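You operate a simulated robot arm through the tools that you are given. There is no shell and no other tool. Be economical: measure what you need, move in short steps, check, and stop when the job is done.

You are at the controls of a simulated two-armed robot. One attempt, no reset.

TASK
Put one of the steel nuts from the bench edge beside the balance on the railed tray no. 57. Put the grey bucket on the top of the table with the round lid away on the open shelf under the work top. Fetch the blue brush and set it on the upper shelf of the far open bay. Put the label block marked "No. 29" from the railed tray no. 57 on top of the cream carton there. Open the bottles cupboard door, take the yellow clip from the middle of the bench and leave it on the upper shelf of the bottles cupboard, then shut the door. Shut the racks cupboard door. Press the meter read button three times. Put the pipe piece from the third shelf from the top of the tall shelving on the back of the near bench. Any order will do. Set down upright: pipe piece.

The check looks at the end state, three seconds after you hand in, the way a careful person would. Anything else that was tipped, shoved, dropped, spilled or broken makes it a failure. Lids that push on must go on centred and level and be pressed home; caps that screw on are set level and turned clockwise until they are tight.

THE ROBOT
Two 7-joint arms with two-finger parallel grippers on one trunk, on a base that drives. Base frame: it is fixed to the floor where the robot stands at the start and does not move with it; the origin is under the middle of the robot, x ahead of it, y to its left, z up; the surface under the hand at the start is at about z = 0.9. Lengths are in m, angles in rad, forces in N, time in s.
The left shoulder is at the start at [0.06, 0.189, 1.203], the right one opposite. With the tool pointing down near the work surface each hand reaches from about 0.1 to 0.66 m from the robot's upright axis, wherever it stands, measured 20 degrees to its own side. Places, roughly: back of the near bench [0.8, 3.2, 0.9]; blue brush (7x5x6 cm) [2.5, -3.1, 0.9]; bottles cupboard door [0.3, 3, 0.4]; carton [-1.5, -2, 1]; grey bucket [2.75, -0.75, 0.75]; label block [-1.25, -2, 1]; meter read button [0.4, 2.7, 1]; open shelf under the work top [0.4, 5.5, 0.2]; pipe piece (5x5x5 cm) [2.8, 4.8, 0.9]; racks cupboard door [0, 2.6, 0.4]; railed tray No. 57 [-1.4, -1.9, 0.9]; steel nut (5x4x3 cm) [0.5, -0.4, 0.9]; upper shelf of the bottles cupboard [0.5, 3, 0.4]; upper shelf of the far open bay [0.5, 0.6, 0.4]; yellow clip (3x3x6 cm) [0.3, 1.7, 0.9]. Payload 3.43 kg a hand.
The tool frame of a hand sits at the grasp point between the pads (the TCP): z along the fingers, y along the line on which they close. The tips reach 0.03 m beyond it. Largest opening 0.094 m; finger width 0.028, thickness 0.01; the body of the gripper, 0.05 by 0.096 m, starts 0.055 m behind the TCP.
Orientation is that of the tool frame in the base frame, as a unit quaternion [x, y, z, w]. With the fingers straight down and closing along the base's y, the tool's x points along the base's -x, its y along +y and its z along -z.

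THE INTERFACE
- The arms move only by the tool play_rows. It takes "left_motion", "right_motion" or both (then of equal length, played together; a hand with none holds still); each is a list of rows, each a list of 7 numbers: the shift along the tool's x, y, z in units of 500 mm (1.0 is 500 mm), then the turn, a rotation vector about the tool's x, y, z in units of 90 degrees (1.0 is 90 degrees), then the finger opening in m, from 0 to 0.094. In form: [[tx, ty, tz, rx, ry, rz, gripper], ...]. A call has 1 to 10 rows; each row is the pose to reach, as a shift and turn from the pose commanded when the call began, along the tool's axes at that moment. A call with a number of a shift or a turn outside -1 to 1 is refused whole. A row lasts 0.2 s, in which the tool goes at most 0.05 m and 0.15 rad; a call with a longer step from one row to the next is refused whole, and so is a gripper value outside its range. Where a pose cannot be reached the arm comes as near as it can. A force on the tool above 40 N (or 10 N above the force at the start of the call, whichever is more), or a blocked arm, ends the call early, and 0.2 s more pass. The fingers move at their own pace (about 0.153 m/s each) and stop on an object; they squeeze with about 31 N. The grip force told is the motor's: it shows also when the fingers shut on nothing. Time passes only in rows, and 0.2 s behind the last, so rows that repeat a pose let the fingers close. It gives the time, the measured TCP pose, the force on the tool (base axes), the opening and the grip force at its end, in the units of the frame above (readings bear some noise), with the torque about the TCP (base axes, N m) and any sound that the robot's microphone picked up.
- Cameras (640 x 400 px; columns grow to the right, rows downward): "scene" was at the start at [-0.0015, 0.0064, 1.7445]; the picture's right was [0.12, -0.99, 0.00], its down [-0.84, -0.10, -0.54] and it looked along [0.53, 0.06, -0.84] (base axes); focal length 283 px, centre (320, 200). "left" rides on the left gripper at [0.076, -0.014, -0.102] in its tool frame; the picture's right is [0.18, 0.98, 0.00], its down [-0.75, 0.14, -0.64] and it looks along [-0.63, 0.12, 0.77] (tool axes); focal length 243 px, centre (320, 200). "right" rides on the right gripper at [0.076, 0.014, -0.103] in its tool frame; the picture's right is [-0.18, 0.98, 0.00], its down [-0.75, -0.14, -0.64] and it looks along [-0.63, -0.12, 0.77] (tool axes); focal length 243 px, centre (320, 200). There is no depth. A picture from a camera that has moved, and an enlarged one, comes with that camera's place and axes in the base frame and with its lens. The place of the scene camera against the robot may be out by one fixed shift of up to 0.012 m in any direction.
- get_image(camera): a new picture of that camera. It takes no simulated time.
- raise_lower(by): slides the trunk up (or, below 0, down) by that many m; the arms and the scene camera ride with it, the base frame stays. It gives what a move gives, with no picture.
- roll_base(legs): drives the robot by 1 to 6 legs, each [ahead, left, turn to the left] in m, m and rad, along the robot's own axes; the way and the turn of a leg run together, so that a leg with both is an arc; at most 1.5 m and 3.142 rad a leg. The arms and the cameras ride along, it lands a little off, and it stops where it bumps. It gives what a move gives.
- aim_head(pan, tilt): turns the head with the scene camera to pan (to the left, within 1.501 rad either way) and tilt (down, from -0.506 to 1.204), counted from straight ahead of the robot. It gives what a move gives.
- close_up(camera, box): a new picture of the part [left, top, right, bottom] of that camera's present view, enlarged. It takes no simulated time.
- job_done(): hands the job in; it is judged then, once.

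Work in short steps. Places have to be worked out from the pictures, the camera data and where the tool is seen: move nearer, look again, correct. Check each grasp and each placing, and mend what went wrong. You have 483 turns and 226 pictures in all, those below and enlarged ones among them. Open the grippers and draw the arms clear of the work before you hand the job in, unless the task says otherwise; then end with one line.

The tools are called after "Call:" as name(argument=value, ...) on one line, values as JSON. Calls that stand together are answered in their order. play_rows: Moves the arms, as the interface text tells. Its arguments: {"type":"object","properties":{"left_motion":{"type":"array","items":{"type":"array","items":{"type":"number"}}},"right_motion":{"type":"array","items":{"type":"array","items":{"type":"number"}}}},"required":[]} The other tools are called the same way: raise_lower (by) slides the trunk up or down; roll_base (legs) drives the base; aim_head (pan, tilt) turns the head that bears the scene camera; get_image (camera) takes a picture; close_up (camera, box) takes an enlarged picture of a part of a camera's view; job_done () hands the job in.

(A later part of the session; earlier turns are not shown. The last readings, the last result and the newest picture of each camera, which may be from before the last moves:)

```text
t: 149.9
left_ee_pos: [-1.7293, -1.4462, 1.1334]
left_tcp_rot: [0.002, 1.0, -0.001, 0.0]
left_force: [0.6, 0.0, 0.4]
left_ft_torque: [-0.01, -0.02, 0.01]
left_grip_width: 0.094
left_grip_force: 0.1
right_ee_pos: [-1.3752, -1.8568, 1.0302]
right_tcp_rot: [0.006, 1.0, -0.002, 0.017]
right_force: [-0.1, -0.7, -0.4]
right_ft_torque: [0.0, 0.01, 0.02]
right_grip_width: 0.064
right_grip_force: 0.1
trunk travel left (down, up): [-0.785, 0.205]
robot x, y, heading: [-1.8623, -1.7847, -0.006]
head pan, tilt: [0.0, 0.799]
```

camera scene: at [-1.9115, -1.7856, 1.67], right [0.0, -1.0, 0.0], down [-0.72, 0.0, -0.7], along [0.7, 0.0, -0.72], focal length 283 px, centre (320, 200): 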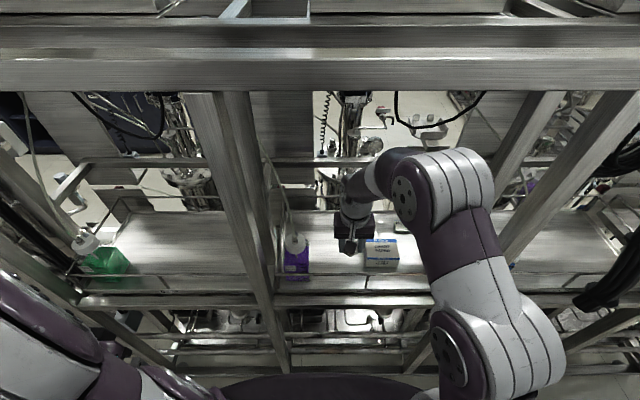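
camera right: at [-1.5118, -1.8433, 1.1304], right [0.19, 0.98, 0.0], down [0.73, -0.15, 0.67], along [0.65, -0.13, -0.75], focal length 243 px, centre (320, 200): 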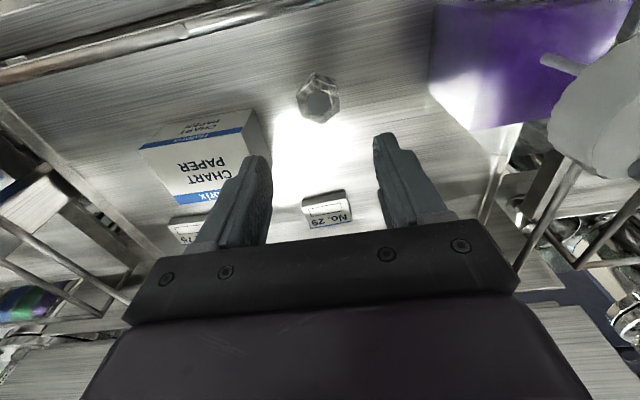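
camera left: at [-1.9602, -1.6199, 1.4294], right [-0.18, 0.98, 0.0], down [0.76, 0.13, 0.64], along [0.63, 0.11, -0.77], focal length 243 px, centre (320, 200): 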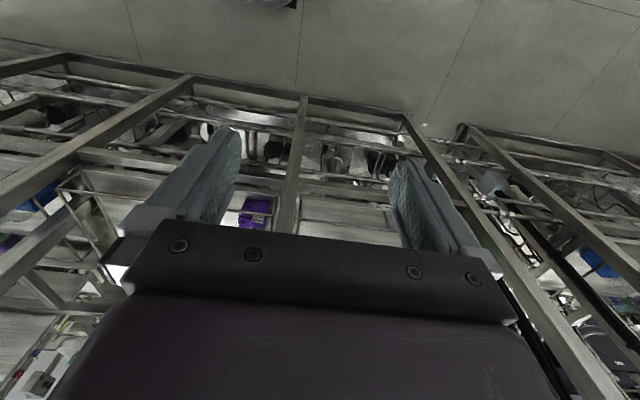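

Call:
play_rows(right_motion=[[-0.06, -0.013, 0, 0, 0.01, 0, 0.094], [-0.12, -0.026, 0, 0, 0.022, 0, 0.094], [-0.172, -0.038, 0.03, 0, 0.022, 0, 0.094], [-0.172, -0.038, 0.1, 0, 0.022, 0, 0.094]])

Call:
get_image(camera="right")

```text
t: 150.9
left_ee_pos: [-1.7274, -1.4464, 1.1319]
left_tcp_rot: [0.002, 1.0, 0.0, 0.0]
left_force: [0.1, 0.2, 0.1]
left_ft_torque: [0.05, 0.01, -0.01]
left_grip_width: 0.0939
left_grip_force: 0.0
right_ee_pos: [-1.2862, -1.8811, 0.9844]
right_tcp_rot: [0.005, 1.0, -0.001, -0.001]
right_force: [0.2, 1.0, -0.3]
right_ft_torque: [0.0, -0.06, -0.01]
right_grip_width: 0.0941
right_grip_force: 0.1
trunk travel left (down, up): [-0.785, 0.205]
robot x, y, heading: [-1.864, -1.7815, -0.003]
head pan, tilt: [0.0, 0.799]
```

```text
170 pictures are left
camera right: at [-1.3622, -1.8652, 1.0871], right [0.19, 0.98, 0.0], down [0.75, -0.15, 0.64], along [0.63, -0.13, -0.77], focal length 243 px, centre (320, 200)
```

right: 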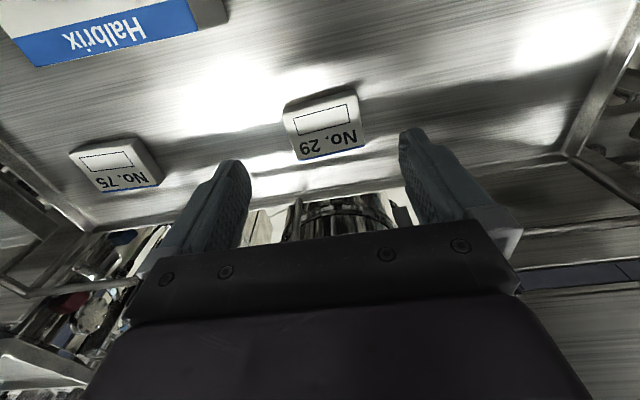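

Well centred. Descend to TCP ≈0.917 and grip.

Call:
play_rows(right_motion=[[-0.004, 0.004, 0.07, 0, 0, 0, 0.094], [-0.004, 0.004, 0.12, 0, 0, 0, 0.094], [-0.004, 0.004, 0.135, 0, 0, 0, 0.094], [-0.004, 0.004, 0.135, 0, 0, 0, 0.06], [-0.004, 0.004, 0.135, 0, 0, 0, 0.04], [-0.004, 0.004, 0.135, 0, 0, 0, 0.04], [-0.004, 0.004, 0.135, 0, 0, 0, 0.04]])

Call:
get_image(camera="right")

```text
t: 152.5
left_ee_pos: [-1.7286, -1.446, 1.1325]
left_tcp_rot: [0.002, 1.0, -0.001, -0.001]
left_force: [-0.3, 0.7, 0.0]
left_ft_torque: [0.02, 0.01, -0.02]
left_grip_width: 0.0938
left_grip_force: 0.1
right_ee_pos: [-1.2831, -1.8767, 0.9155]
right_tcp_rot: [0.006, 1.0, -0.002, -0.002]
right_force: [0.5, 0.2, 2.3]
right_ft_torque: [0.01, -0.03, 0.03]
right_grip_width: 0.0617
right_grip_force: 30.8
trunk travel left (down, up): [-0.785, 0.205]
robot x, y, heading: [-1.8658, -1.7872, -0.004]
head pan, tilt: [0.0, 0.799]
```

```text
169 pictures are left
camera right: at [-1.359, -1.8616, 1.0181], right [0.19, 0.98, 0.0], down [0.75, -0.15, 0.64], along [0.63, -0.13, -0.77], focal length 243 px, centre (320, 200)
```

right: 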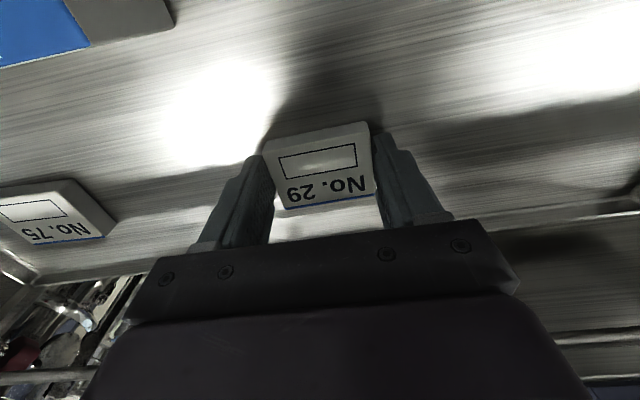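

Gripped. Lift and move over the carton, then verify.

Call:
play_rows(right_motion=[[0, 0, -0.06, 0, 0, 0, 0.04], [0, 0, -0.14, 0, 0, 0, 0.04], [0, 0, -0.22, 0, 0, 0, 0.04], [0.07, -0.05, -0.25, 0, 0, 0, 0.04], [0.15, -0.09, -0.25, 0, 0, 0, 0.04], [0.21, -0.14, -0.25, 0, 0, 0, 0.04], [0.272, -0.2, -0.25, 0, 0, 0, 0.04], [0.272, -0.2, -0.25, 0, 0, 0, 0.04]])

Call:
get_image(camera="right")

Call:
close_up(camera="scene", box=[260, 180, 500, 330])

```text
t: 154.3
left_ee_pos: [-1.7268, -1.4464, 1.133]
left_tcp_rot: [0.001, 1.0, -0.001, -0.001]
left_force: [0.5, -0.2, -0.5]
left_ft_torque: [-0.02, 0.04, 0.02]
left_grip_width: 0.094
left_grip_force: 0.0
right_ee_pos: [-1.421, -1.9715, 1.0374]
right_tcp_rot: [0.004, 1.0, -0.002, -0.001]
right_force: [1.0, 1.0, -0.4]
right_ft_torque: [-0.01, 0.04, -0.03]
right_grip_width: 0.0612
right_grip_force: 30.9
trunk travel left (down, up): [-0.785, 0.205]
robot x, y, heading: [-1.8637, -1.779, -0.003]
head pan, tilt: [0.0, 0.799]
```

```text
168 pictures are left
camera right: at [-1.4966, -1.9578, 1.1402], right [0.19, 0.98, 0.0], down [0.75, -0.15, 0.64], along [0.63, -0.13, -0.77], focal length 243 px, centre (320, 200)
```

right: 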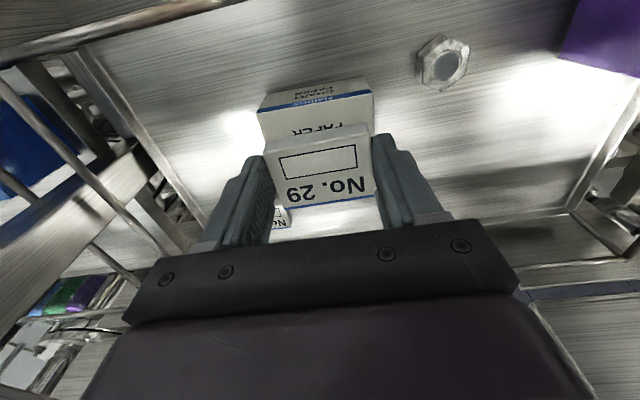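

```text
2.67 times, centred on (380, 255) of scene
camera zoom: at [-1.8528, -1.7851, 1.67], right [0.0, -1.0, 0.0], down [-0.72, 0.0, -0.7], along [0.7, 0.0, -0.72], focal length 756 px, centre (160, 53)
```

zoom: 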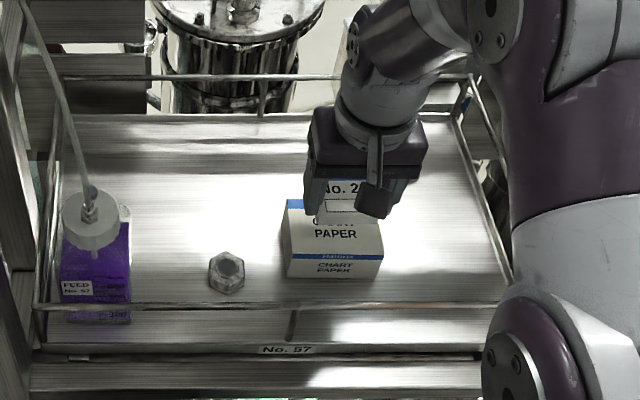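

Carton top centre ≈[-1.405, -1.971, 0.931]. Shift 16 mm forward and lower gently to contact.

Call:
play_rows(right_motion=[[-0.032, 0, 0.04, 0, 0, 0, 0.04], [-0.032, 0, 0.1, 0, 0, 0, 0.04], [-0.032, 0, 0.125, 0, 0, 0, 0.04], [-0.032, 0, 0.133, 0, 0, 0, 0.04], [-0.032, 0, 0.138, 0, 0, 0, 0.04], [-0.032, 0, 0.142, 0, 0, 0, 0.04], [-0.032, 0, 0.146, 0, 0, 0, 0.04]])

Call:
get_image(camera="right")

```text
t: 155.9
left_ee_pos: [-1.7295, -1.4464, 1.1336]
left_tcp_rot: [0.002, 1.0, -0.001, -0.001]
left_force: [-0.2, -0.6, 0.0]
left_ft_torque: [-0.01, -0.03, 0.0]
left_grip_width: 0.094
left_grip_force: 0.1
right_ee_pos: [-1.4038, -1.973, 0.971]
right_tcp_rot: [0.005, 1.0, -0.001, 0.001]
right_force: [0.4, -1.9, 13.6]
right_ft_torque: [0.01, -0.01, 0.01]
right_grip_width: 0.061
right_grip_force: 30.9
trunk travel left (down, up): [-0.785, 0.205]
robot x, y, heading: [-1.8627, -1.7866, -0.002]
head pan, tilt: [0.0, 0.799]
```

```text
166 pictures are left
camera right: at [-1.4801, -1.9586, 1.0725], right [0.19, 0.98, 0.0], down [0.75, -0.15, 0.64], along [0.63, -0.13, -0.77], focal length 243 px, centre (320, 200)
```

right: 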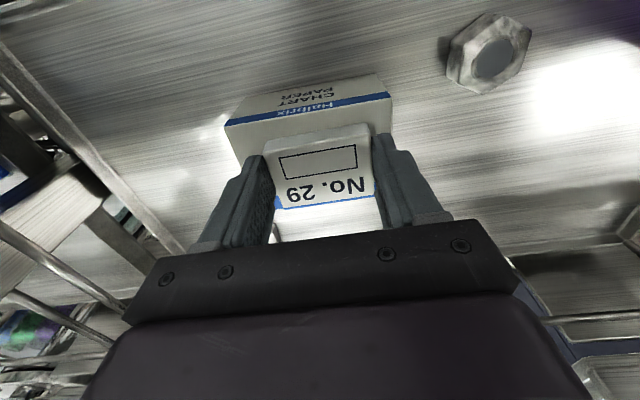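

Block rests on the carton, inside its edges. Release and raise.

Call:
play_rows(right_motion=[[0, 0, -0.001, 0, 0, 0, 0.061], [0, 0, -0.001, 0, 0, 0, 0.075], [0, 0, -0.001, 0, 0, 0, 0.084], [0, 0, -0.03, 0, 0, 0, 0.084], [0, 0, -0.1, 0, 0, 0, 0.084], [0, 0, -0.18, 0, 0, 0, 0.084]])

Call:
get_image(camera="right")

```text
t: 157.3
left_ee_pos: [-1.7282, -1.4457, 1.134]
left_tcp_rot: [0.002, 1.0, -0.001, 0.0]
left_force: [0.2, 0.7, -0.9]
left_ft_torque: [0.0, -0.03, 0.01]
left_grip_width: 0.0941
left_grip_force: 0.1
right_ee_pos: [-1.4078, -1.9733, 1.0599]
right_tcp_rot: [0.005, 1.0, -0.001, -0.001]
right_force: [0.5, 0.0, 0.6]
right_ft_torque: [0.01, -0.03, -0.01]
right_grip_width: 0.0837
right_grip_force: 0.0
trunk travel left (down, up): [-0.785, 0.205]
robot x, y, heading: [-1.8617, -1.7815, -0.004]
head pan, tilt: [0.0, 0.799]
```

```text
165 pictures are left
camera right: at [-1.4838, -1.9579, 1.1626], right [0.19, 0.98, 0.0], down [0.75, -0.15, 0.64], along [0.63, -0.13, -0.77], focal length 243 px, centre (320, 200)
```

right: 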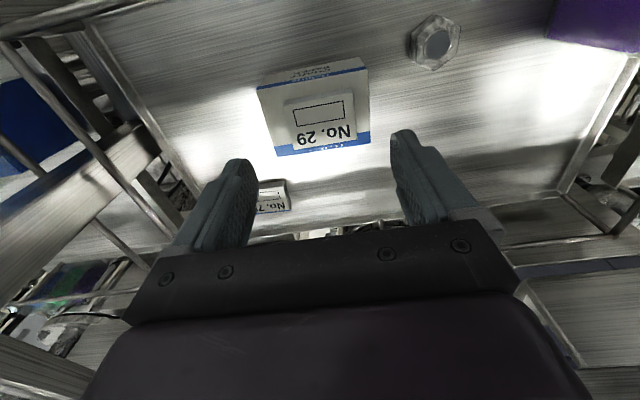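

Both placed. Back out of the frame, then tuck the right hand toward the centreline again.

Call:
play_rows(right_motion=[[0.05, 0.05, -0.05, 0, 0, 0, 0.084], [0.12, 0.1, -0.08, 0, 0, 0, 0.084], [0.2, 0.15, -0.08, 0, 0, 0, 0.084]])

Call:
roll_base(legs=[[-0.25, 0, 0]])

Call:
play_rows(right_motion=[[0.04, 0.05, -0.05, 0, 0, 0, 0.05], [0.08, 0.07, -0.12, 0, 0, 0, 0.05], [0.1, 0.08, -0.2, 0, 0, 0, 0.05], [0.1, 0.08, -0.28, 0, 0, 0, 0.05]])

Call:
get_image(camera="scene")

```text
t: 158.1
left_ee_pos: [-1.7286, -1.4461, 1.1317]
left_tcp_rot: [0.003, 1.0, -0.001, -0.001]
left_force: [-0.6, 0.9, 0.2]
left_ft_torque: [-0.01, -0.03, -0.04]
left_grip_width: 0.0942
left_grip_force: 0.1
right_ee_pos: [-1.5052, -1.898, 1.1002]
right_tcp_rot: [0.006, 1.0, -0.001, 0.0]
right_force: [-0.2, 0.4, 0.0]
right_ft_torque: [-0.02, -0.01, 0.01]
right_grip_width: 0.0841
right_grip_force: 0.0
trunk travel left (down, up): [-0.785, 0.205]
robot x, y, heading: [-1.862, -1.7865, -0.002]
head pan, tilt: [0.0, 0.799]
```

```text
t: 159.9
left_ee_pos: [-1.976, -1.4447, 1.1334]
left_tcp_rot: [0.0, 1.0, -0.001, 0.0]
left_force: [0.1, 0.2, 0.6]
left_ft_torque: [0.01, -0.04, 0.03]
left_grip_width: 0.094
left_grip_force: 0.0
right_ee_pos: [-1.7508, -1.8962, 1.0987]
right_tcp_rot: [0.003, 1.0, -0.001, -0.002]
right_force: [-0.5, 0.2, -0.7]
right_ft_torque: [-0.02, 0.0, 0.01]
right_grip_width: 0.084
right_grip_force: 0.2
trunk travel left (down, up): [-0.785, 0.205]
robot x, y, heading: [-2.1125, -1.7849, 0.001]
head pan, tilt: [0.0, 0.799]
```

```text
t: 160.9
left_ee_pos: [-1.9746, -1.4447, 1.1316]
left_tcp_rot: [0.0, 1.0, -0.002, -0.001]
left_force: [0.7, -0.3, 0.4]
left_ft_torque: [0.03, 0.01, -0.03]
left_grip_width: 0.0939
left_grip_force: 0.1
right_ee_pos: [-1.7976, -1.8573, 1.1985]
right_tcp_rot: [0.004, 1.0, -0.002, -0.003]
right_force: [0.0, 0.5, 0.1]
right_ft_torque: [0.0, 0.02, 0.04]
right_grip_width: 0.0497
right_grip_force: 0.0
right hand out of reach, approached as far as the arm can: row 3, 4
trunk travel left (down, up): [-0.785, 0.205]
robot x, y, heading: [-2.1105, -1.7832, -0.003]
head pan, tilt: [0.0, 0.799]
```

```text
164 pictures are left
camera scene: at [-2.0989, -1.7849, 1.67], right [0.0, -1.0, 0.0], down [-0.72, 0.0, -0.7], along [0.7, 0.0, -0.72], focal length 283 px, centre (320, 200)
```

scene: 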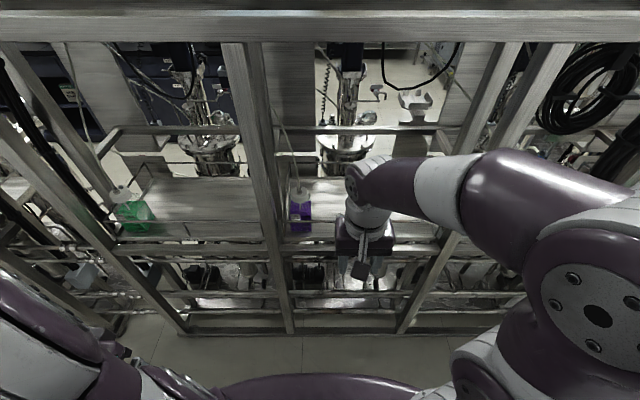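

Raise the trunk and restore the travel pose, then strafe back along the rear aisle.

Call:
raise_lower(by=0.2)

Call:
play_rows(left_motion=[[-0.07, -0.03, 0, 0, 0, 0, 0.05], [-0.14, -0.06, 0, 0, 0, 0, 0.05], [-0.2, -0.07, 0, 0, 0, 0, 0.05]])

Call:
roll_base(legs=[[0, 1.4, 0], [0, 1.3, 0]])

```text
t: 163.1
left_ee_pos: [-1.9751, -1.4467, 1.3335]
left_tcp_rot: [-0.001, 1.0, -0.001, -0.001]
left_force: [0.1, -0.2, -1.1]
left_ft_torque: [-0.01, -0.01, -0.03]
left_grip_width: 0.0938
left_grip_force: 0.1
right_ee_pos: [-1.7988, -1.8573, 1.3991]
right_tcp_rot: [0.003, 1.0, -0.002, -0.001]
right_force: [-0.1, 0.5, 0.0]
right_ft_torque: [0.02, 0.01, -0.03]
right_grip_width: 0.0501
right_grip_force: 0.0
trunk travel left (down, up): [-0.985, 0.005]
robot x, y, heading: [-2.1121, -1.781, 0.0]
head pan, tilt: [0.0, 0.799]
```

```text
t: 163.9
left_ee_pos: [-1.8751, -1.4801, 1.3336]
left_tcp_rot: [-0.001, 1.0, -0.001, -0.002]
left_force: [0.0, -0.2, 0.0]
left_ft_torque: [0.0, 0.01, 0.0]
left_grip_width: 0.0499
left_grip_force: 0.1
right_ee_pos: [-1.7972, -1.8578, 1.3995]
right_tcp_rot: [0.002, 1.0, -0.001, -0.002]
right_force: [1.2, 1.0, 0.0]
right_ft_torque: [-0.01, 0.01, -0.01]
right_grip_width: 0.0502
right_grip_force: 0.0
trunk travel left (down, up): [-0.985, 0.005]
robot x, y, heading: [-2.1076, -1.7845, 0.002]
head pan, tilt: [0.0, 0.799]
```

```text
t: 176.7
left_ee_pos: [-1.7948, 1.1468, 1.3337]
left_tcp_rot: [0.026, 1.0, 0.001, -0.001]
left_force: [-0.9, -0.7, 0.8]
left_ft_torque: [0.02, 0.01, 0.03]
left_grip_width: 0.0502
left_grip_force: 0.0
right_ee_pos: [-1.7357, 0.7646, 1.3992]
right_tcp_rot: [0.03, 1.0, -0.001, 0.0]
right_force: [0.8, -0.6, 0.4]
right_ft_torque: [0.01, 0.0, -0.01]
right_grip_width: 0.05
right_grip_force: 0.0
trunk travel left (down, up): [-0.985, 0.005]
robot x, y, heading: [-2.045, 0.8555, -0.055]
head pan, tilt: [0.0, 0.799]
```

Correct drift, continue to y≈2.09, then drive forward out of the gap.

Call:
roll_base(legs=[[-0.06, 0, 0.055], [0, 1.22, 0]])

```text
t: 183.5
left_ee_pos: [-1.9016, 2.3966, 1.3327]
left_tcp_rot: [-0.016, 1.0, 0.0, -0.001]
left_force: [0.5, 0.1, 1.2]
left_ft_torque: [0.0, 0.01, 0.0]
left_grip_width: 0.0499
left_grip_force: 0.0
right_ee_pos: [-1.8113, 2.0213, 1.3994]
right_tcp_rot: [-0.014, 1.0, -0.001, -0.001]
right_force: [0.1, -0.8, 0.2]
right_ft_torque: [-0.04, 0.0, -0.01]
right_grip_width: 0.0499
right_grip_force: 0.0
trunk travel left (down, up): [-0.985, 0.005]
robot x, y, heading: [-2.1277, 2.0829, 0.034]
head pan, tilt: [0.0, 0.799]
```

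Call:
roll_base(legs=[[0.03, 0, -0.034], [1.3, 0, 0]])

Call:
aim_head(pan=0.4, tilt=0.6)

Call:
get_image(camera="scene")

```text
t: 190.5
left_ee_pos: [-0.5455, 2.3692, 1.3337]
left_tcp_rot: [0.013, 1.0, -0.001, -0.001]
left_force: [0.6, 0.3, 0.1]
left_ft_torque: [0.02, 0.02, -0.01]
left_grip_width: 0.05
left_grip_force: 0.0
right_ee_pos: [-0.477, 1.9883, 1.4003]
right_tcp_rot: [0.015, 1.0, -0.001, -0.001]
right_force: [0.2, -0.2, -0.9]
right_ft_torque: [-0.01, -0.03, -0.06]
right_grip_width: 0.05
right_grip_force: 0.0
trunk travel left (down, up): [-0.985, 0.005]
robot x, y, heading: [-0.7863, 2.0727, -0.023]
head pan, tilt: [0.0, 0.799]
```

```text
t: 191.4
left_ee_pos: [-0.5451, 2.3684, 1.3332]
left_tcp_rot: [0.013, 1.0, -0.001, -0.001]
left_force: [0.1, -1.5, -0.5]
left_ft_torque: [-0.01, -0.04, -0.02]
left_grip_width: 0.0499
left_grip_force: 0.1
right_ee_pos: [-0.4753, 1.9892, 1.4]
right_tcp_rot: [0.015, 1.0, -0.001, -0.001]
right_force: [-1.0, 0.4, 0.6]
right_ft_torque: [-0.01, -0.02, 0.0]
right_grip_width: 0.0502
right_grip_force: 0.0
trunk travel left (down, up): [-0.985, 0.005]
robot x, y, heading: [-0.7867, 2.071, -0.023]
head pan, tilt: [0.4, 0.6]
```

```text
163 pictures are left
camera scene: at [-0.7744, 2.102, 1.8868], right [0.37, -0.93, 0.0], down [-0.53, -0.21, -0.82], along [0.77, 0.3, -0.57], focal length 283 px, centre (320, 200)
```

scene: 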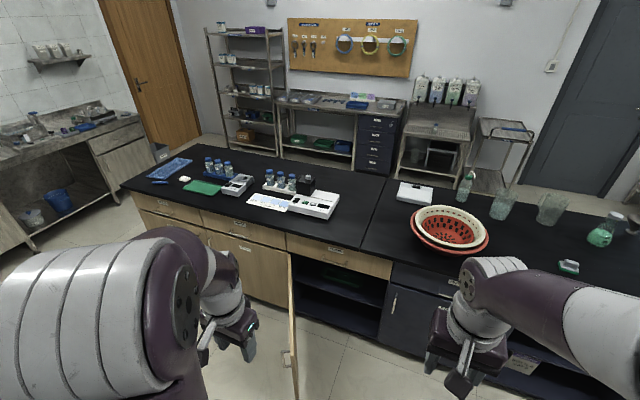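

Call:
close_up(camera="scene", box=[120, 170, 440, 370])

```text
2.00 times, centred on (280, 270) of scene
camera zoom: at [-0.7744, 2.102, 1.8868], right [0.37, -0.93, 0.0], down [-0.53, -0.21, -0.82], along [0.77, 0.3, -0.57], focal length 567 px, centre (400, 60)
```

zoom: 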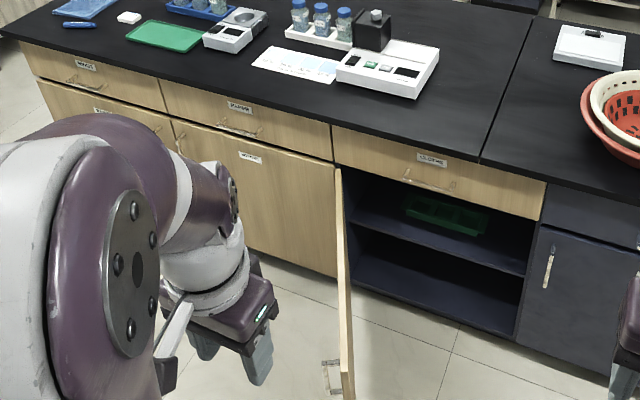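

The racks door stands ~70° open, hinged at y≈2.68 (left side), extending to about (-0.28, 2.5). I go to its outer (+y) side: move to y≈2.95, then lower the trunk.

Call:
roll_base(legs=[[0, 0.9, 0.023], [0.22, 0, 0]])

Call:
raise_lower(by=-0.65)

Call:
aim_head(pan=-0.6, tilt=0.8)

Call:
get_image(camera="scene")

```text
t: 197.3
left_ee_pos: [-0.3081, 3.2408, 1.3338]
left_tcp_rot: [0.013, 1.0, -0.001, 0.001]
left_force: [0.3, 0.0, -1.0]
left_ft_torque: [0.02, -0.03, -0.03]
left_grip_width: 0.05
left_grip_force: 0.0
right_ee_pos: [-0.2399, 2.8619, 1.3998]
right_tcp_rot: [0.016, 1.0, 0.0, 0.001]
right_force: [-1.0, 0.2, -0.3]
right_ft_torque: [0.0, -0.03, -0.02]
right_grip_width: 0.0499
right_grip_force: 0.0
trunk travel left (down, up): [-0.985, 0.005]
robot x, y, heading: [-0.5473, 2.942, -0.025]
head pan, tilt: [0.4, 0.6]
```

```text
refused: -0.65 is not a number from -0.4 to 0.4
```

```text
t: 198.6
left_ee_pos: [-0.3062, 3.2429, 1.3348]
left_tcp_rot: [0.013, 1.0, 0.0, -0.001]
left_force: [-0.3, -0.3, 0.6]
left_ft_torque: [-0.02, -0.05, 0.01]
left_grip_width: 0.0502
left_grip_force: 0.1
right_ee_pos: [-0.2365, 2.8634, 1.4001]
right_tcp_rot: [0.016, 1.0, -0.001, -0.002]
right_force: [0.0, -0.2, 0.4]
right_ft_torque: [0.01, -0.05, -0.02]
right_grip_width: 0.05
right_grip_force: 0.1
trunk travel left (down, up): [-0.985, 0.005]
robot x, y, heading: [-0.5488, 2.9454, -0.021]
head pan, tilt: [-0.6, 0.799]
```

```text
161 pictures are left
camera scene: at [-0.5531, 2.8967, 1.87], right [-0.58, -0.81, 0.0], down [-0.58, 0.42, -0.7], along [0.57, -0.41, -0.72], focal length 283 px, centre (320, 200)
```

scene: 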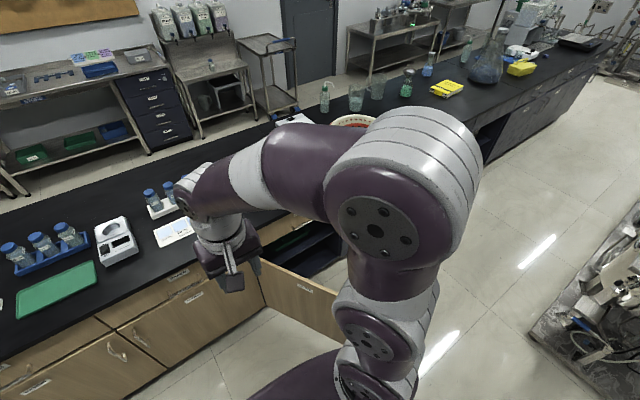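

Door's outer face is accessible. Lower the trunk in two steps.

Call:
raise_lower(by=-0.4)

Call:
raise_lower(by=-0.25)

Call:
get_image(camera="scene")

Call:
get_image(camera="right")

```text
t: 202.4
left_ee_pos: [-0.3049, 3.2411, 0.933]
left_tcp_rot: [0.013, 1.0, -0.001, -0.002]
left_force: [-0.8, -0.2, 0.1]
left_ft_torque: [-0.01, -0.01, 0.0]
left_grip_width: 0.0501
left_grip_force: 0.0
right_ee_pos: [-0.236, 2.8634, 0.9992]
right_tcp_rot: [0.016, 1.0, 0.0, -0.002]
right_force: [0.3, 0.3, 0.4]
right_ft_torque: [0.02, -0.02, 0.0]
right_grip_width: 0.0501
right_grip_force: 0.1
trunk travel left (down, up): [-0.585, 0.405]
robot x, y, heading: [-0.5455, 2.9429, -0.026]
head pan, tilt: [-0.6, 0.799]
```

```text
t: 205.0
left_ee_pos: [-0.3058, 3.241, 0.685]
left_tcp_rot: [0.013, 1.0, -0.001, -0.002]
left_force: [0.3, 0.2, 0.2]
left_ft_torque: [-0.01, 0.02, 0.04]
left_grip_width: 0.05
left_grip_force: 0.1
right_ee_pos: [-0.2349, 2.8614, 0.7492]
right_tcp_rot: [0.015, 1.0, -0.001, 0.0]
right_force: [0.7, -0.1, 0.5]
right_ft_torque: [0.02, 0.0, -0.01]
right_grip_width: 0.05
right_grip_force: 0.1
trunk travel left (down, up): [-0.335, 0.655]
robot x, y, heading: [-0.5471, 2.9429, -0.024]
head pan, tilt: [-0.6, 0.799]
```

```text
160 pictures are left
camera scene: at [-0.5521, 2.8967, 1.2201], right [-0.59, -0.81, 0.0], down [-0.58, 0.42, -0.7], along [0.57, -0.41, -0.72], focal length 283 px, centre (320, 200)
```

scene: 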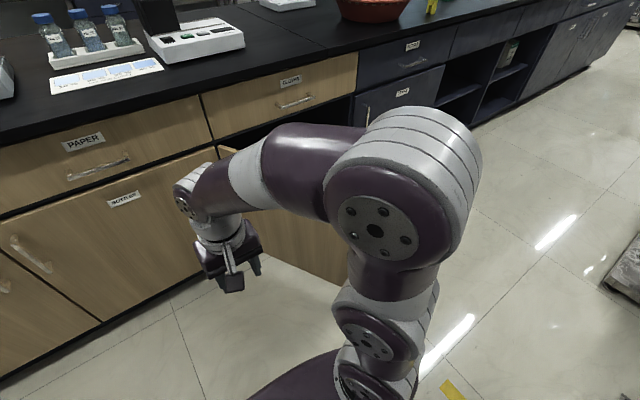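

```text
159 pictures are left
camera right: at [-0.3117, 2.8789, 0.8524], right [0.22, 0.98, 0.0], down [0.75, -0.16, 0.64], along [0.63, -0.14, -0.77], focal length 243 px, centre (320, 200)
```

right: 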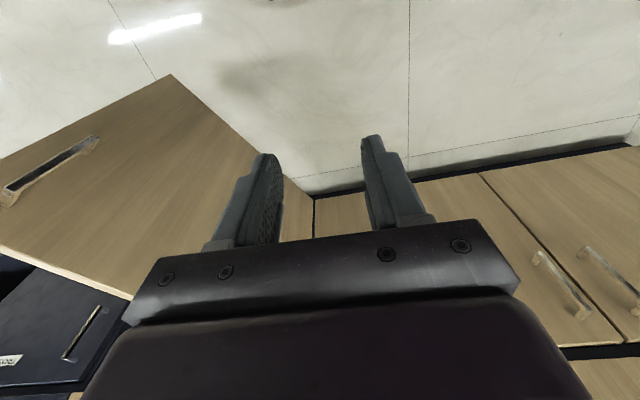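

Door runs from hinge (0.25, 2.70) to free end (-0.24, 2.43). I close the fingers and bring the right hand beside the outer face at ~(-0.05, 2.72, 0.6).

Call:
play_rows(right_motion=[[-0.06, -0.03, 0.04, 0, 0, 0, 0.0], [-0.12, -0.07, 0.08, 0, 0, 0, 0.0], [-0.18, -0.11, 0.13, 0, 0, 0, 0.0], [-0.24, -0.15, 0.18, 0, 0, 0, 0.0], [-0.3, -0.19, 0.23, 0, 0, 0, 0.0], [-0.36, -0.22, 0.28, 0, 0, 0, 0.0]])

Call:
get_image(camera="right")

Call:
get_image(camera="scene")

```text
t: 206.4
left_ee_pos: [-0.3047, 3.2407, 0.6825]
left_tcp_rot: [0.013, 1.0, -0.001, -0.001]
left_force: [-0.1, 0.2, 0.0]
left_ft_torque: [0.04, 0.0, 0.0]
left_grip_width: 0.0499
left_grip_force: 0.1
right_ee_pos: [-0.0622, 2.7485, 0.6055]
right_tcp_rot: [0.016, 1.0, 0.0, -0.002]
right_force: [0.4, 0.0, 0.3]
right_ft_torque: [0.01, 0.02, 0.01]
right_grip_width: 0.0
right_grip_force: 31.4
trunk travel left (down, up): [-0.335, 0.655]
robot x, y, heading: [-0.5496, 2.9453, -0.03]
head pan, tilt: [-0.6, 0.799]
```

```text
158 pictures are left
camera right: at [-0.1373, 2.7646, 0.7086], right [0.21, 0.98, 0.0], down [0.75, -0.16, 0.64], along [0.63, -0.14, -0.77], focal length 243 px, centre (320, 200)
```

right: 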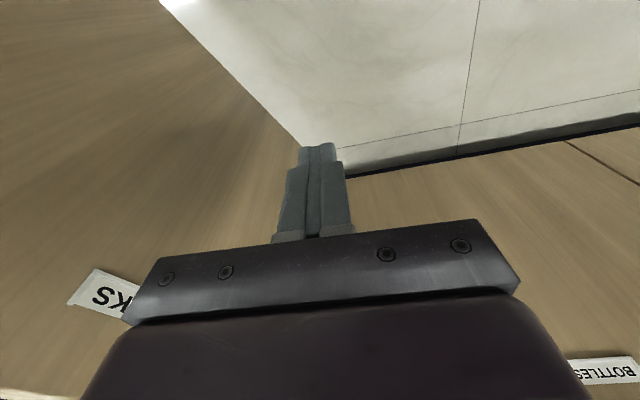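

```text
157 pictures are left
camera scene: at [-0.5515, 2.8965, 1.22], right [-0.59, -0.81, 0.0], down [-0.58, 0.42, -0.7], along [0.56, -0.41, -0.72], focal length 283 px, centre (320, 200)
```

scene: 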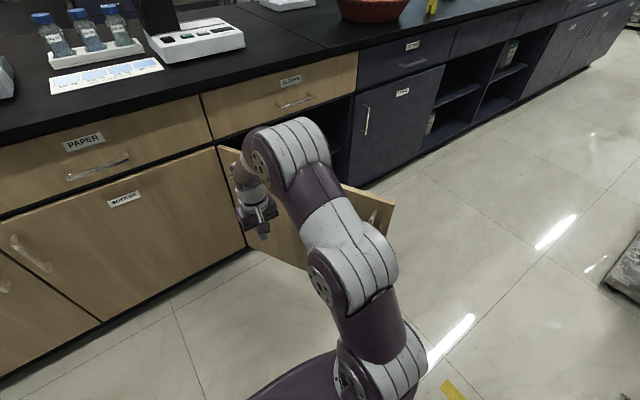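

Hand is beside the door; strafe the base right ~0.35 m (slightly back) to swing the door.

Call:
roll_base(legs=[[-0.04, -0.36, 0.03]])

Call:
get_image(camera="scene")

```text
t: 208.8
left_ee_pos: [-0.3575, 2.8843, 0.6841]
left_tcp_rot: [-0.004, 1.0, -0.001, -0.001]
left_force: [0.0, -0.1, 1.1]
left_ft_torque: [0.01, -0.02, -0.01]
left_grip_width: 0.05
left_grip_force: 0.1
right_ee_pos: [-0.1001, 2.3994, 0.6054]
right_tcp_rot: [0.0, 1.0, -0.001, -0.002]
right_force: [0.1, -0.6, 0.3]
right_ft_torque: [0.02, -0.03, 0.0]
right_grip_width: 0.0002
right_grip_force: 30.5
trunk travel left (down, up): [-0.335, 0.655]
robot x, y, heading: [-0.5909, 2.5816, 0.007]
head pan, tilt: [-0.6, 0.799]
```

```text
156 pictures are left
camera scene: at [-0.5939, 2.5315, 1.22], right [-0.56, -0.83, 0.0], down [-0.59, 0.4, -0.7], along [0.58, -0.39, -0.72], focal length 283 px, centre (320, 200)
```

scene: 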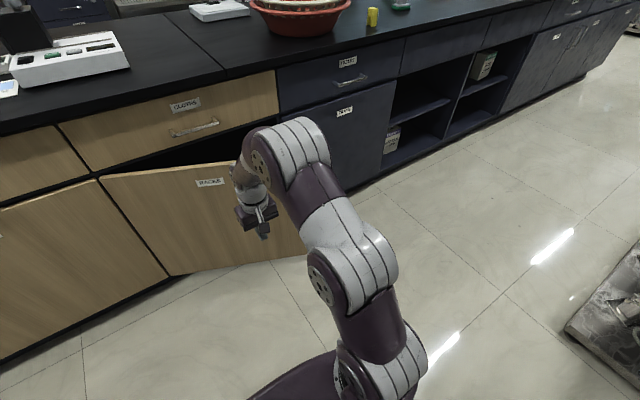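

Working. Now drive forward to press the door toward closed.

Call:
roll_base(legs=[[0.0, -0.06, 0], [0.22, 0, 0]])

Call:
get_image(camera="scene")

```text
t: 211.0
left_ee_pos: [-0.1355, 2.8267, 0.6847]
left_tcp_rot: [-0.006, 1.0, -0.001, -0.001]
left_force: [-0.2, 0.5, 0.8]
left_ft_torque: [0.01, 0.02, -0.01]
left_grip_width: 0.0498
left_grip_force: 0.1
right_ee_pos: [0.1256, 2.3442, 0.6047]
right_tcp_rot: [-0.002, 1.0, -0.001, -0.001]
right_force: [0.6, 0.7, -0.8]
right_ft_torque: [-0.01, 0.02, 0.02]
right_grip_width: 0.0
right_grip_force: 31.3
trunk travel left (down, up): [-0.335, 0.655]
robot x, y, heading: [-0.3696, 2.5213, 0.013]
head pan, tilt: [-0.6, 0.799]
```

```text
155 pictures are left
camera scene: at [-0.3687, 2.4734, 1.22], right [-0.55, -0.83, 0.0], down [-0.6, 0.4, -0.7], along [0.58, -0.39, -0.72], focal length 283 px, centre (320, 200)
```

scene: 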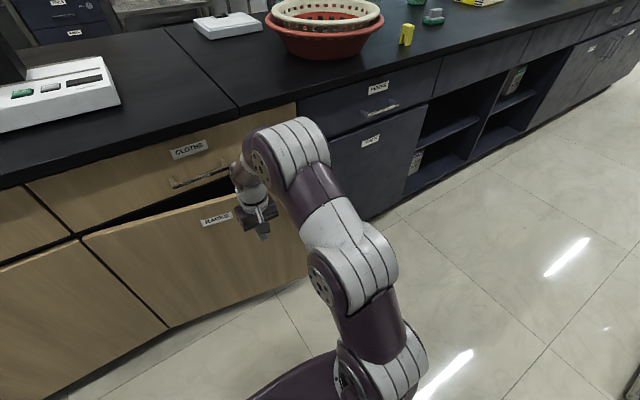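

A ~6 cm gap remains. To avoid the wrist meeting the drawer handle, I pitch the fingers forward and push with the fingertips.

Call:
play_rows(right_motion=[[0.1, 0, 0, 0, -0.09, 0, 0], [0.1, 0, 0, 0, -0.18, 0, 0], [0.1, 0, 0, 0, -0.27, 0, 0], [0.1, 0, 0, 0, -0.36, 0, 0], [0.1, 0, 0, 0, -0.45, 0, 0], [0.1, 0, 0, 0, -0.54, 0, 0], [0.1, 0, 0.02, 0, -0.63, 0, 0], [0.1, -0.04, 0.04, 0, -0.7, 0, 0]])

Call:
get_image(camera="scene")

```text
t: 212.8
left_ee_pos: [-0.1345, 2.8283, 0.6843]
left_tcp_rot: [-0.007, 1.0, 0.0, 0.0]
left_force: [0.0, 0.1, 0.3]
left_ft_torque: [0.0, -0.04, -0.04]
left_grip_width: 0.0499
left_grip_force: 0.0
right_ee_pos: [0.074, 2.3225, 0.5858]
right_tcp_rot: [-0.003, 0.852, 0.001, 0.523]
right_force: [-1.1, -0.1, 0.1]
right_ft_torque: [-0.01, 0.0, 0.01]
right_grip_width: 0.0001
right_grip_force: 31.0
trunk travel left (down, up): [-0.335, 0.655]
robot x, y, heading: [-0.3669, 2.5207, 0.012]
head pan, tilt: [-0.6, 0.799]
```

```text
154 pictures are left
camera scene: at [-0.3692, 2.4732, 1.22], right [-0.55, -0.83, 0.0], down [-0.6, 0.4, -0.7], along [0.58, -0.39, -0.72], focal length 283 px, centre (320, 200)
```

scene: 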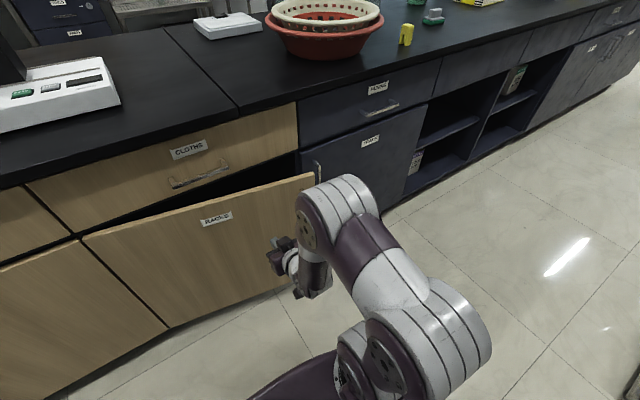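

Call:
play_rows(right_motion=[[-0.027, 0, 0.053, 0, 0, 0, 0], [-0.054, 0, 0.107, 0, 0, 0, 0], [-0.072, 0, 0.143, 0, 0, 0, 0], [-0.086, 0, 0.171, 0, 0, 0, 0], [-0.1, 0, 0.196, 0, 0, 0, 0], [-0.112, 0, 0.222, 0, 0, 0, 0], [-0.124, 0, 0.246, 0, 0, 0, 0], [-0.136, 0, 0.27, 0, 0, 0, 0]])

Call:
get_image(camera="scene")

```text
t: 214.6
left_ee_pos: [-0.1345, 2.8273, 0.6831]
left_tcp_rot: [-0.006, 1.0, 0.0, -0.001]
left_force: [1.5, -0.5, -0.5]
left_ft_torque: [-0.01, -0.01, 0.01]
left_grip_width: 0.0501
left_grip_force: 0.0
right_ee_pos: [0.2275, 2.3237, 0.5866]
right_tcp_rot: [-0.003, 0.853, 0.0, 0.522]
right_force: [0.0, -0.2, 0.0]
right_ft_torque: [-0.01, -0.01, -0.01]
right_grip_width: 0.0
right_grip_force: 31.2
trunk travel left (down, up): [-0.335, 0.655]
robot x, y, heading: [-0.3669, 2.5197, 0.01]
head pan, tilt: [-0.6, 0.799]
```

```text
153 pictures are left
camera scene: at [-0.3692, 2.4734, 1.22], right [-0.55, -0.83, 0.0], down [-0.6, 0.4, -0.7], along [0.58, -0.39, -0.72], focal length 283 px, centre (320, 200)
```

scene: 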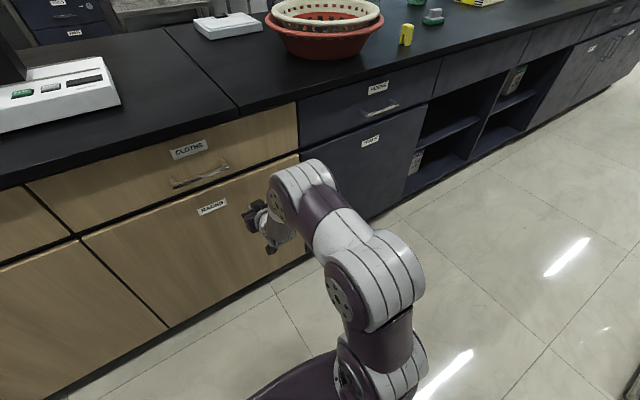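

Nearly shut; push further until resistance.

Call:
play_rows(right_motion=[[-0.012, 0, 0.024, 0, 0, 0, 0], [-0.024, 0, 0.048, 0, 0, 0, 0], [-0.036, 0, 0.072, 0, 0, 0, 0], [-0.045, 0, 0.09, 0, 0, 0, 0], [-0.054, 0, 0.108, 0, 0, 0, 0]])

Call:
get_image(camera="scene")

```text
t: 215.3
left_ee_pos: [-0.1396, 2.8273, 0.6853]
left_tcp_rot: [-0.005, 1.0, -0.001, 0.001]
left_force: [-0.2, -0.4, 0.4]
left_ft_torque: [-0.04, 0.03, 0.01]
left_grip_width: 0.05
left_grip_force: 0.1
right_ee_pos: [0.2482, 2.3237, 0.5827]
right_tcp_rot: [-0.003, 0.856, 0.001, 0.517]
right_force: [-47.4, 2.3, 25.5]
right_ft_torque: [0.02, -0.88, 0.11]
right_grip_width: 0.0002
right_grip_force: 31.3
trunk travel left (down, up): [-0.335, 0.655]
robot x, y, heading: [-0.3688, 2.5197, 0.01]
head pan, tilt: [-0.6, 0.799]
stopped in row 3 (right hand): the force on the tool passed its limit at 64 N (the readings are from after the stop); the commanded pose is now the measured one
```

```text
152 pictures are left
camera scene: at [-0.3764, 2.4746, 1.2205], right [-0.56, -0.83, 0.0], down [-0.59, 0.4, -0.7], along [0.58, -0.39, -0.71], focal length 283 px, centre (320, 200)
```

scene: 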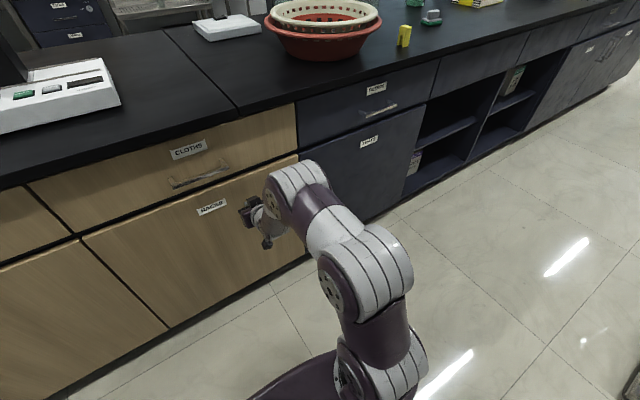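

Racks door is shut (front plane x≈0.27). Retract the hand, then look at the meter on the bench above.

Call:
play_rows(right_motion=[[0.045, 0, -0.089, 0, 0, 0, 0], [0.09, 0, -0.178, 0, 0, 0, 0], [0.135, 0, -0.267, 0, 0, 0, 0], [0.18, 0, -0.356, 0, 0, 0, 0], [0.18, 0, -0.356, 0, 0.09, 0, 0.03], [0.18, 0, -0.356, 0, 0.18, 0, 0.05], [0.18, 0, -0.356, 0, 0.27, 0, 0.05], [0.18, 0, -0.356, 0, 0.36, 0, 0.05], [0.18, 0, -0.356, 0, 0.45, 0, 0.05], [0.18, 0, -0.356, 0, 0.54, 0, 0.05]])

Call:
roll_base(legs=[[-0.15, 0, 0]])

Call:
raise_lower(by=0.4)

Call:
aim_head(pan=0.2, tilt=0.7)

Call:
get_image(camera="scene")

```text
t: 217.5
left_ee_pos: [-0.1345, 2.8281, 0.6844]
left_tcp_rot: [-0.006, 1.0, -0.001, -0.001]
left_force: [-0.5, -0.2, 0.3]
left_ft_torque: [-0.02, 0.0, -0.01]
left_grip_width: 0.0502
left_grip_force: 0.0
right_ee_pos: [0.0516, 2.3238, 0.584]
right_tcp_rot: [-0.003, 0.993, 0.0, 0.115]
right_force: [-0.1, 0.3, 0.2]
right_ft_torque: [-0.03, 0.02, 0.04]
right_grip_width: 0.0499
right_grip_force: 0.1
trunk travel left (down, up): [-0.335, 0.655]
robot x, y, heading: [-0.3691, 2.5216, 0.01]
head pan, tilt: [-0.6, 0.799]
```

```text
t: 218.8
left_ee_pos: [-0.2841, 2.827, 0.6846]
left_tcp_rot: [-0.007, 1.0, -0.001, -0.001]
left_force: [-0.4, 0.1, -1.3]
left_ft_torque: [-0.02, -0.01, -0.01]
left_grip_width: 0.0499
left_grip_force: 0.1
right_ee_pos: [-0.0923, 2.3238, 0.5847]
right_tcp_rot: [-0.005, 0.993, 0.0, 0.117]
right_force: [0.0, 0.6, 0.3]
right_ft_torque: [0.0, -0.01, 0.0]
right_grip_width: 0.0499
right_grip_force: 0.1
trunk travel left (down, up): [-0.335, 0.655]
robot x, y, heading: [-0.5122, 2.5192, 0.016]
head pan, tilt: [-0.6, 0.799]
```

```text
t: 222.7
left_ee_pos: [-0.2841, 2.8263, 1.0843]
left_tcp_rot: [-0.008, 1.0, 0.0, -0.001]
left_force: [0.6, -1.0, 0.1]
left_ft_torque: [0.0, -0.01, 0.02]
left_grip_width: 0.0502
left_grip_force: 0.0
right_ee_pos: [-0.093, 2.3227, 0.9835]
right_tcp_rot: [-0.005, 0.993, 0.0, 0.118]
right_force: [0.0, 0.4, 0.4]
right_ft_torque: [0.01, 0.01, 0.0]
right_grip_width: 0.0496
right_grip_force: 0.1
trunk travel left (down, up): [-0.735, 0.255]
robot x, y, heading: [-0.5184, 2.5199, 0.017]
head pan, tilt: [-0.6, 0.799]
```

```text
t: 223.8
left_ee_pos: [-0.2843, 2.8274, 1.0842]
left_tcp_rot: [-0.008, 1.0, -0.001, -0.001]
left_force: [-0.7, 0.0, -0.1]
left_ft_torque: [0.0, -0.02, -0.03]
left_grip_width: 0.0499
left_grip_force: 0.0
right_ee_pos: [-0.0937, 2.323, 0.9843]
right_tcp_rot: [-0.005, 0.993, -0.001, 0.119]
right_force: [0.1, 0.6, 0.3]
right_ft_torque: [0.03, 0.0, 0.0]
right_grip_width: 0.0502
right_grip_force: 0.0
trunk travel left (down, up): [-0.735, 0.255]
robot x, y, heading: [-0.5124, 2.5187, 0.017]
head pan, tilt: [0.201, 0.7]
```

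```text
151 pictures are left
camera scene: at [-0.501, 2.5341, 1.6282], right [0.21, -0.98, 0.0], down [-0.63, -0.14, -0.76], along [0.75, 0.16, -0.64], focal length 283 px, centre (320, 200)
```

scene: 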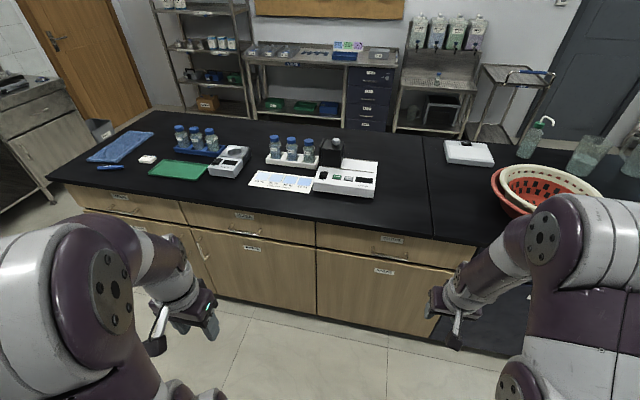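

Call:
close_up(camera="scene", box=[240, 120, 400, 220])

```text
4.00 times, centred on (320, 170) of scene
camera zoom: at [-0.501, 2.5341, 1.6282], right [0.21, -0.98, 0.0], down [-0.63, -0.14, -0.76], along [0.75, 0.16, -0.64], focal length 1133 px, centre (320, 320)
```

zoom: 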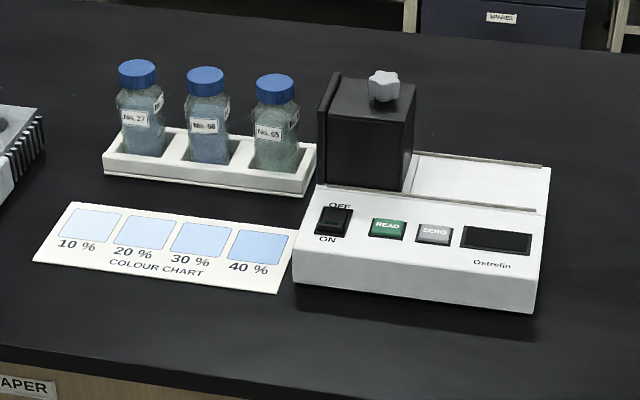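

READ is the green button at about [0.44, 2.665]. I straighten and raise the right hand, close the fingers, and drive to stand before the meter.

Call:
play_rows(right_motion=[[0, 0, -0.08, 0, 0.08, 0, 0], [0, 0, -0.16, 0, 0.15, 0, 0], [0, 0, -0.24, 0, 0.15, 0, 0], [0, 0, -0.3, 0, 0.15, 0, 0]])

Call:
roll_base(legs=[[0, 0.3, -0.016], [0.4, 0, 0]])

Call:
get_image(camera="right")

```text
t: 224.8
left_ee_pos: [-0.2855, 2.8262, 1.0832]
left_tcp_rot: [-0.008, 1.0, -0.001, -0.001]
left_force: [0.2, -0.2, -0.4]
left_ft_torque: [0.01, 0.02, 0.0]
left_grip_width: 0.0503
left_grip_force: 0.0
right_ee_pos: [-0.1256, 2.3225, 1.131]
right_tcp_rot: [-0.005, 1.0, -0.001, -0.001]
right_force: [0.6, 0.5, -0.6]
right_ft_torque: [-0.03, -0.03, -0.01]
right_grip_width: 0.0
right_grip_force: 31.3
trunk travel left (down, up): [-0.735, 0.255]
robot x, y, heading: [-0.5155, 2.5202, 0.02]
head pan, tilt: [0.201, 0.7]
```

```text
t: 228.9
left_ee_pos: [0.1121, 3.1237, 1.0836]
left_tcp_rot: [-0.005, 1.0, 0.0, -0.001]
left_force: [0.0, -0.3, -0.5]
left_ft_torque: [-0.02, -0.01, -0.03]
left_grip_width: 0.0499
left_grip_force: 0.0
right_ee_pos: [0.2688, 2.6197, 1.1296]
right_tcp_rot: [-0.001, 1.0, -0.001, -0.001]
right_force: [-0.2, 1.0, 0.3]
right_ft_torque: [0.02, 0.01, 0.02]
right_grip_width: 0.0
right_grip_force: 30.6
trunk travel left (down, up): [-0.735, 0.255]
robot x, y, heading: [-0.1196, 2.8185, 0.011]
head pan, tilt: [0.201, 0.7]
```

```text
149 pictures are left
camera right: at [0.1924, 2.6334, 1.2327], right [0.18, 0.98, 0.0], down [0.75, -0.14, 0.64], along [0.63, -0.12, -0.77], focal length 243 px, centre (320, 200)
```

right: 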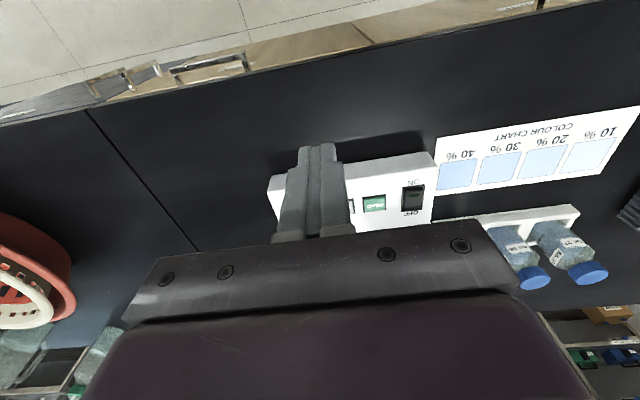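

Both views agree: READ at [0.434, 2.666, 0.963]. Move above it and look.

Call:
play_rows(right_motion=[[-0.08, 0.024, 0, 0, 0, 0, 0], [-0.16, 0.048, 0, 0, 0, 0, 0], [-0.24, 0.072, 0, 0, 0, 0, 0], [-0.33, 0.094, 0.04, 0, 0, 0, 0], [-0.33, 0.094, 0.12, 0, 0, 0, 0], [-0.33, 0.094, 0.2, 0, 0, 0, 0]])

Call:
get_image(camera="right")

Call:
close_up(camera="scene", box=[240, 140, 400, 240])

```text
refused: row 4 steps farther than a row can; nothing moved
```

```text
148 pictures are left
camera right: at [0.1924, 2.6334, 1.2327], right [0.18, 0.98, 0.0], down [0.75, -0.14, 0.64], along [0.63, -0.12, -0.77], focal length 243 px, centre (320, 200)
```

right: 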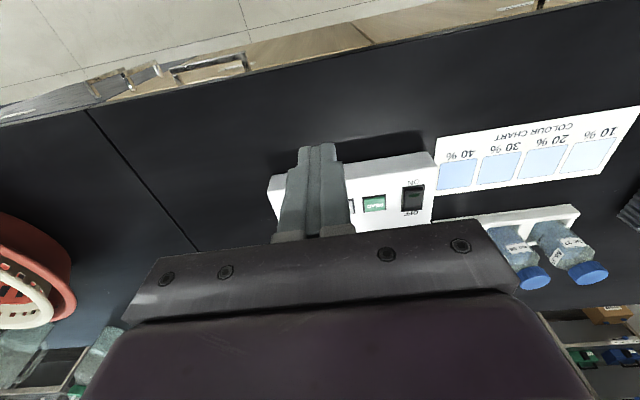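

```text
4.00 times, centred on (320, 190) of scene
camera zoom: at [-0.1064, 2.8331, 1.6283], right [0.21, -0.98, 0.0], down [-0.63, -0.14, -0.77], along [0.75, 0.16, -0.64], focal length 1133 px, centre (320, 240)
```

zoom: 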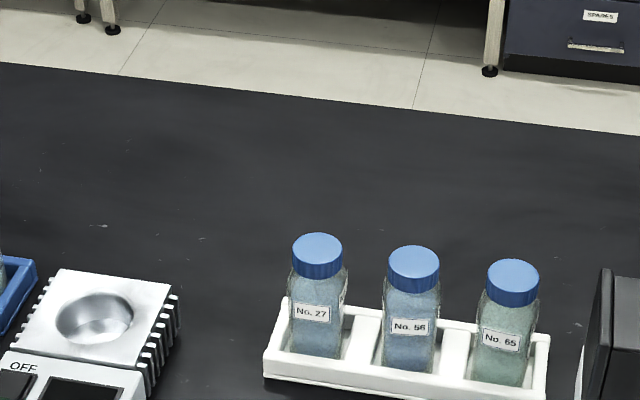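

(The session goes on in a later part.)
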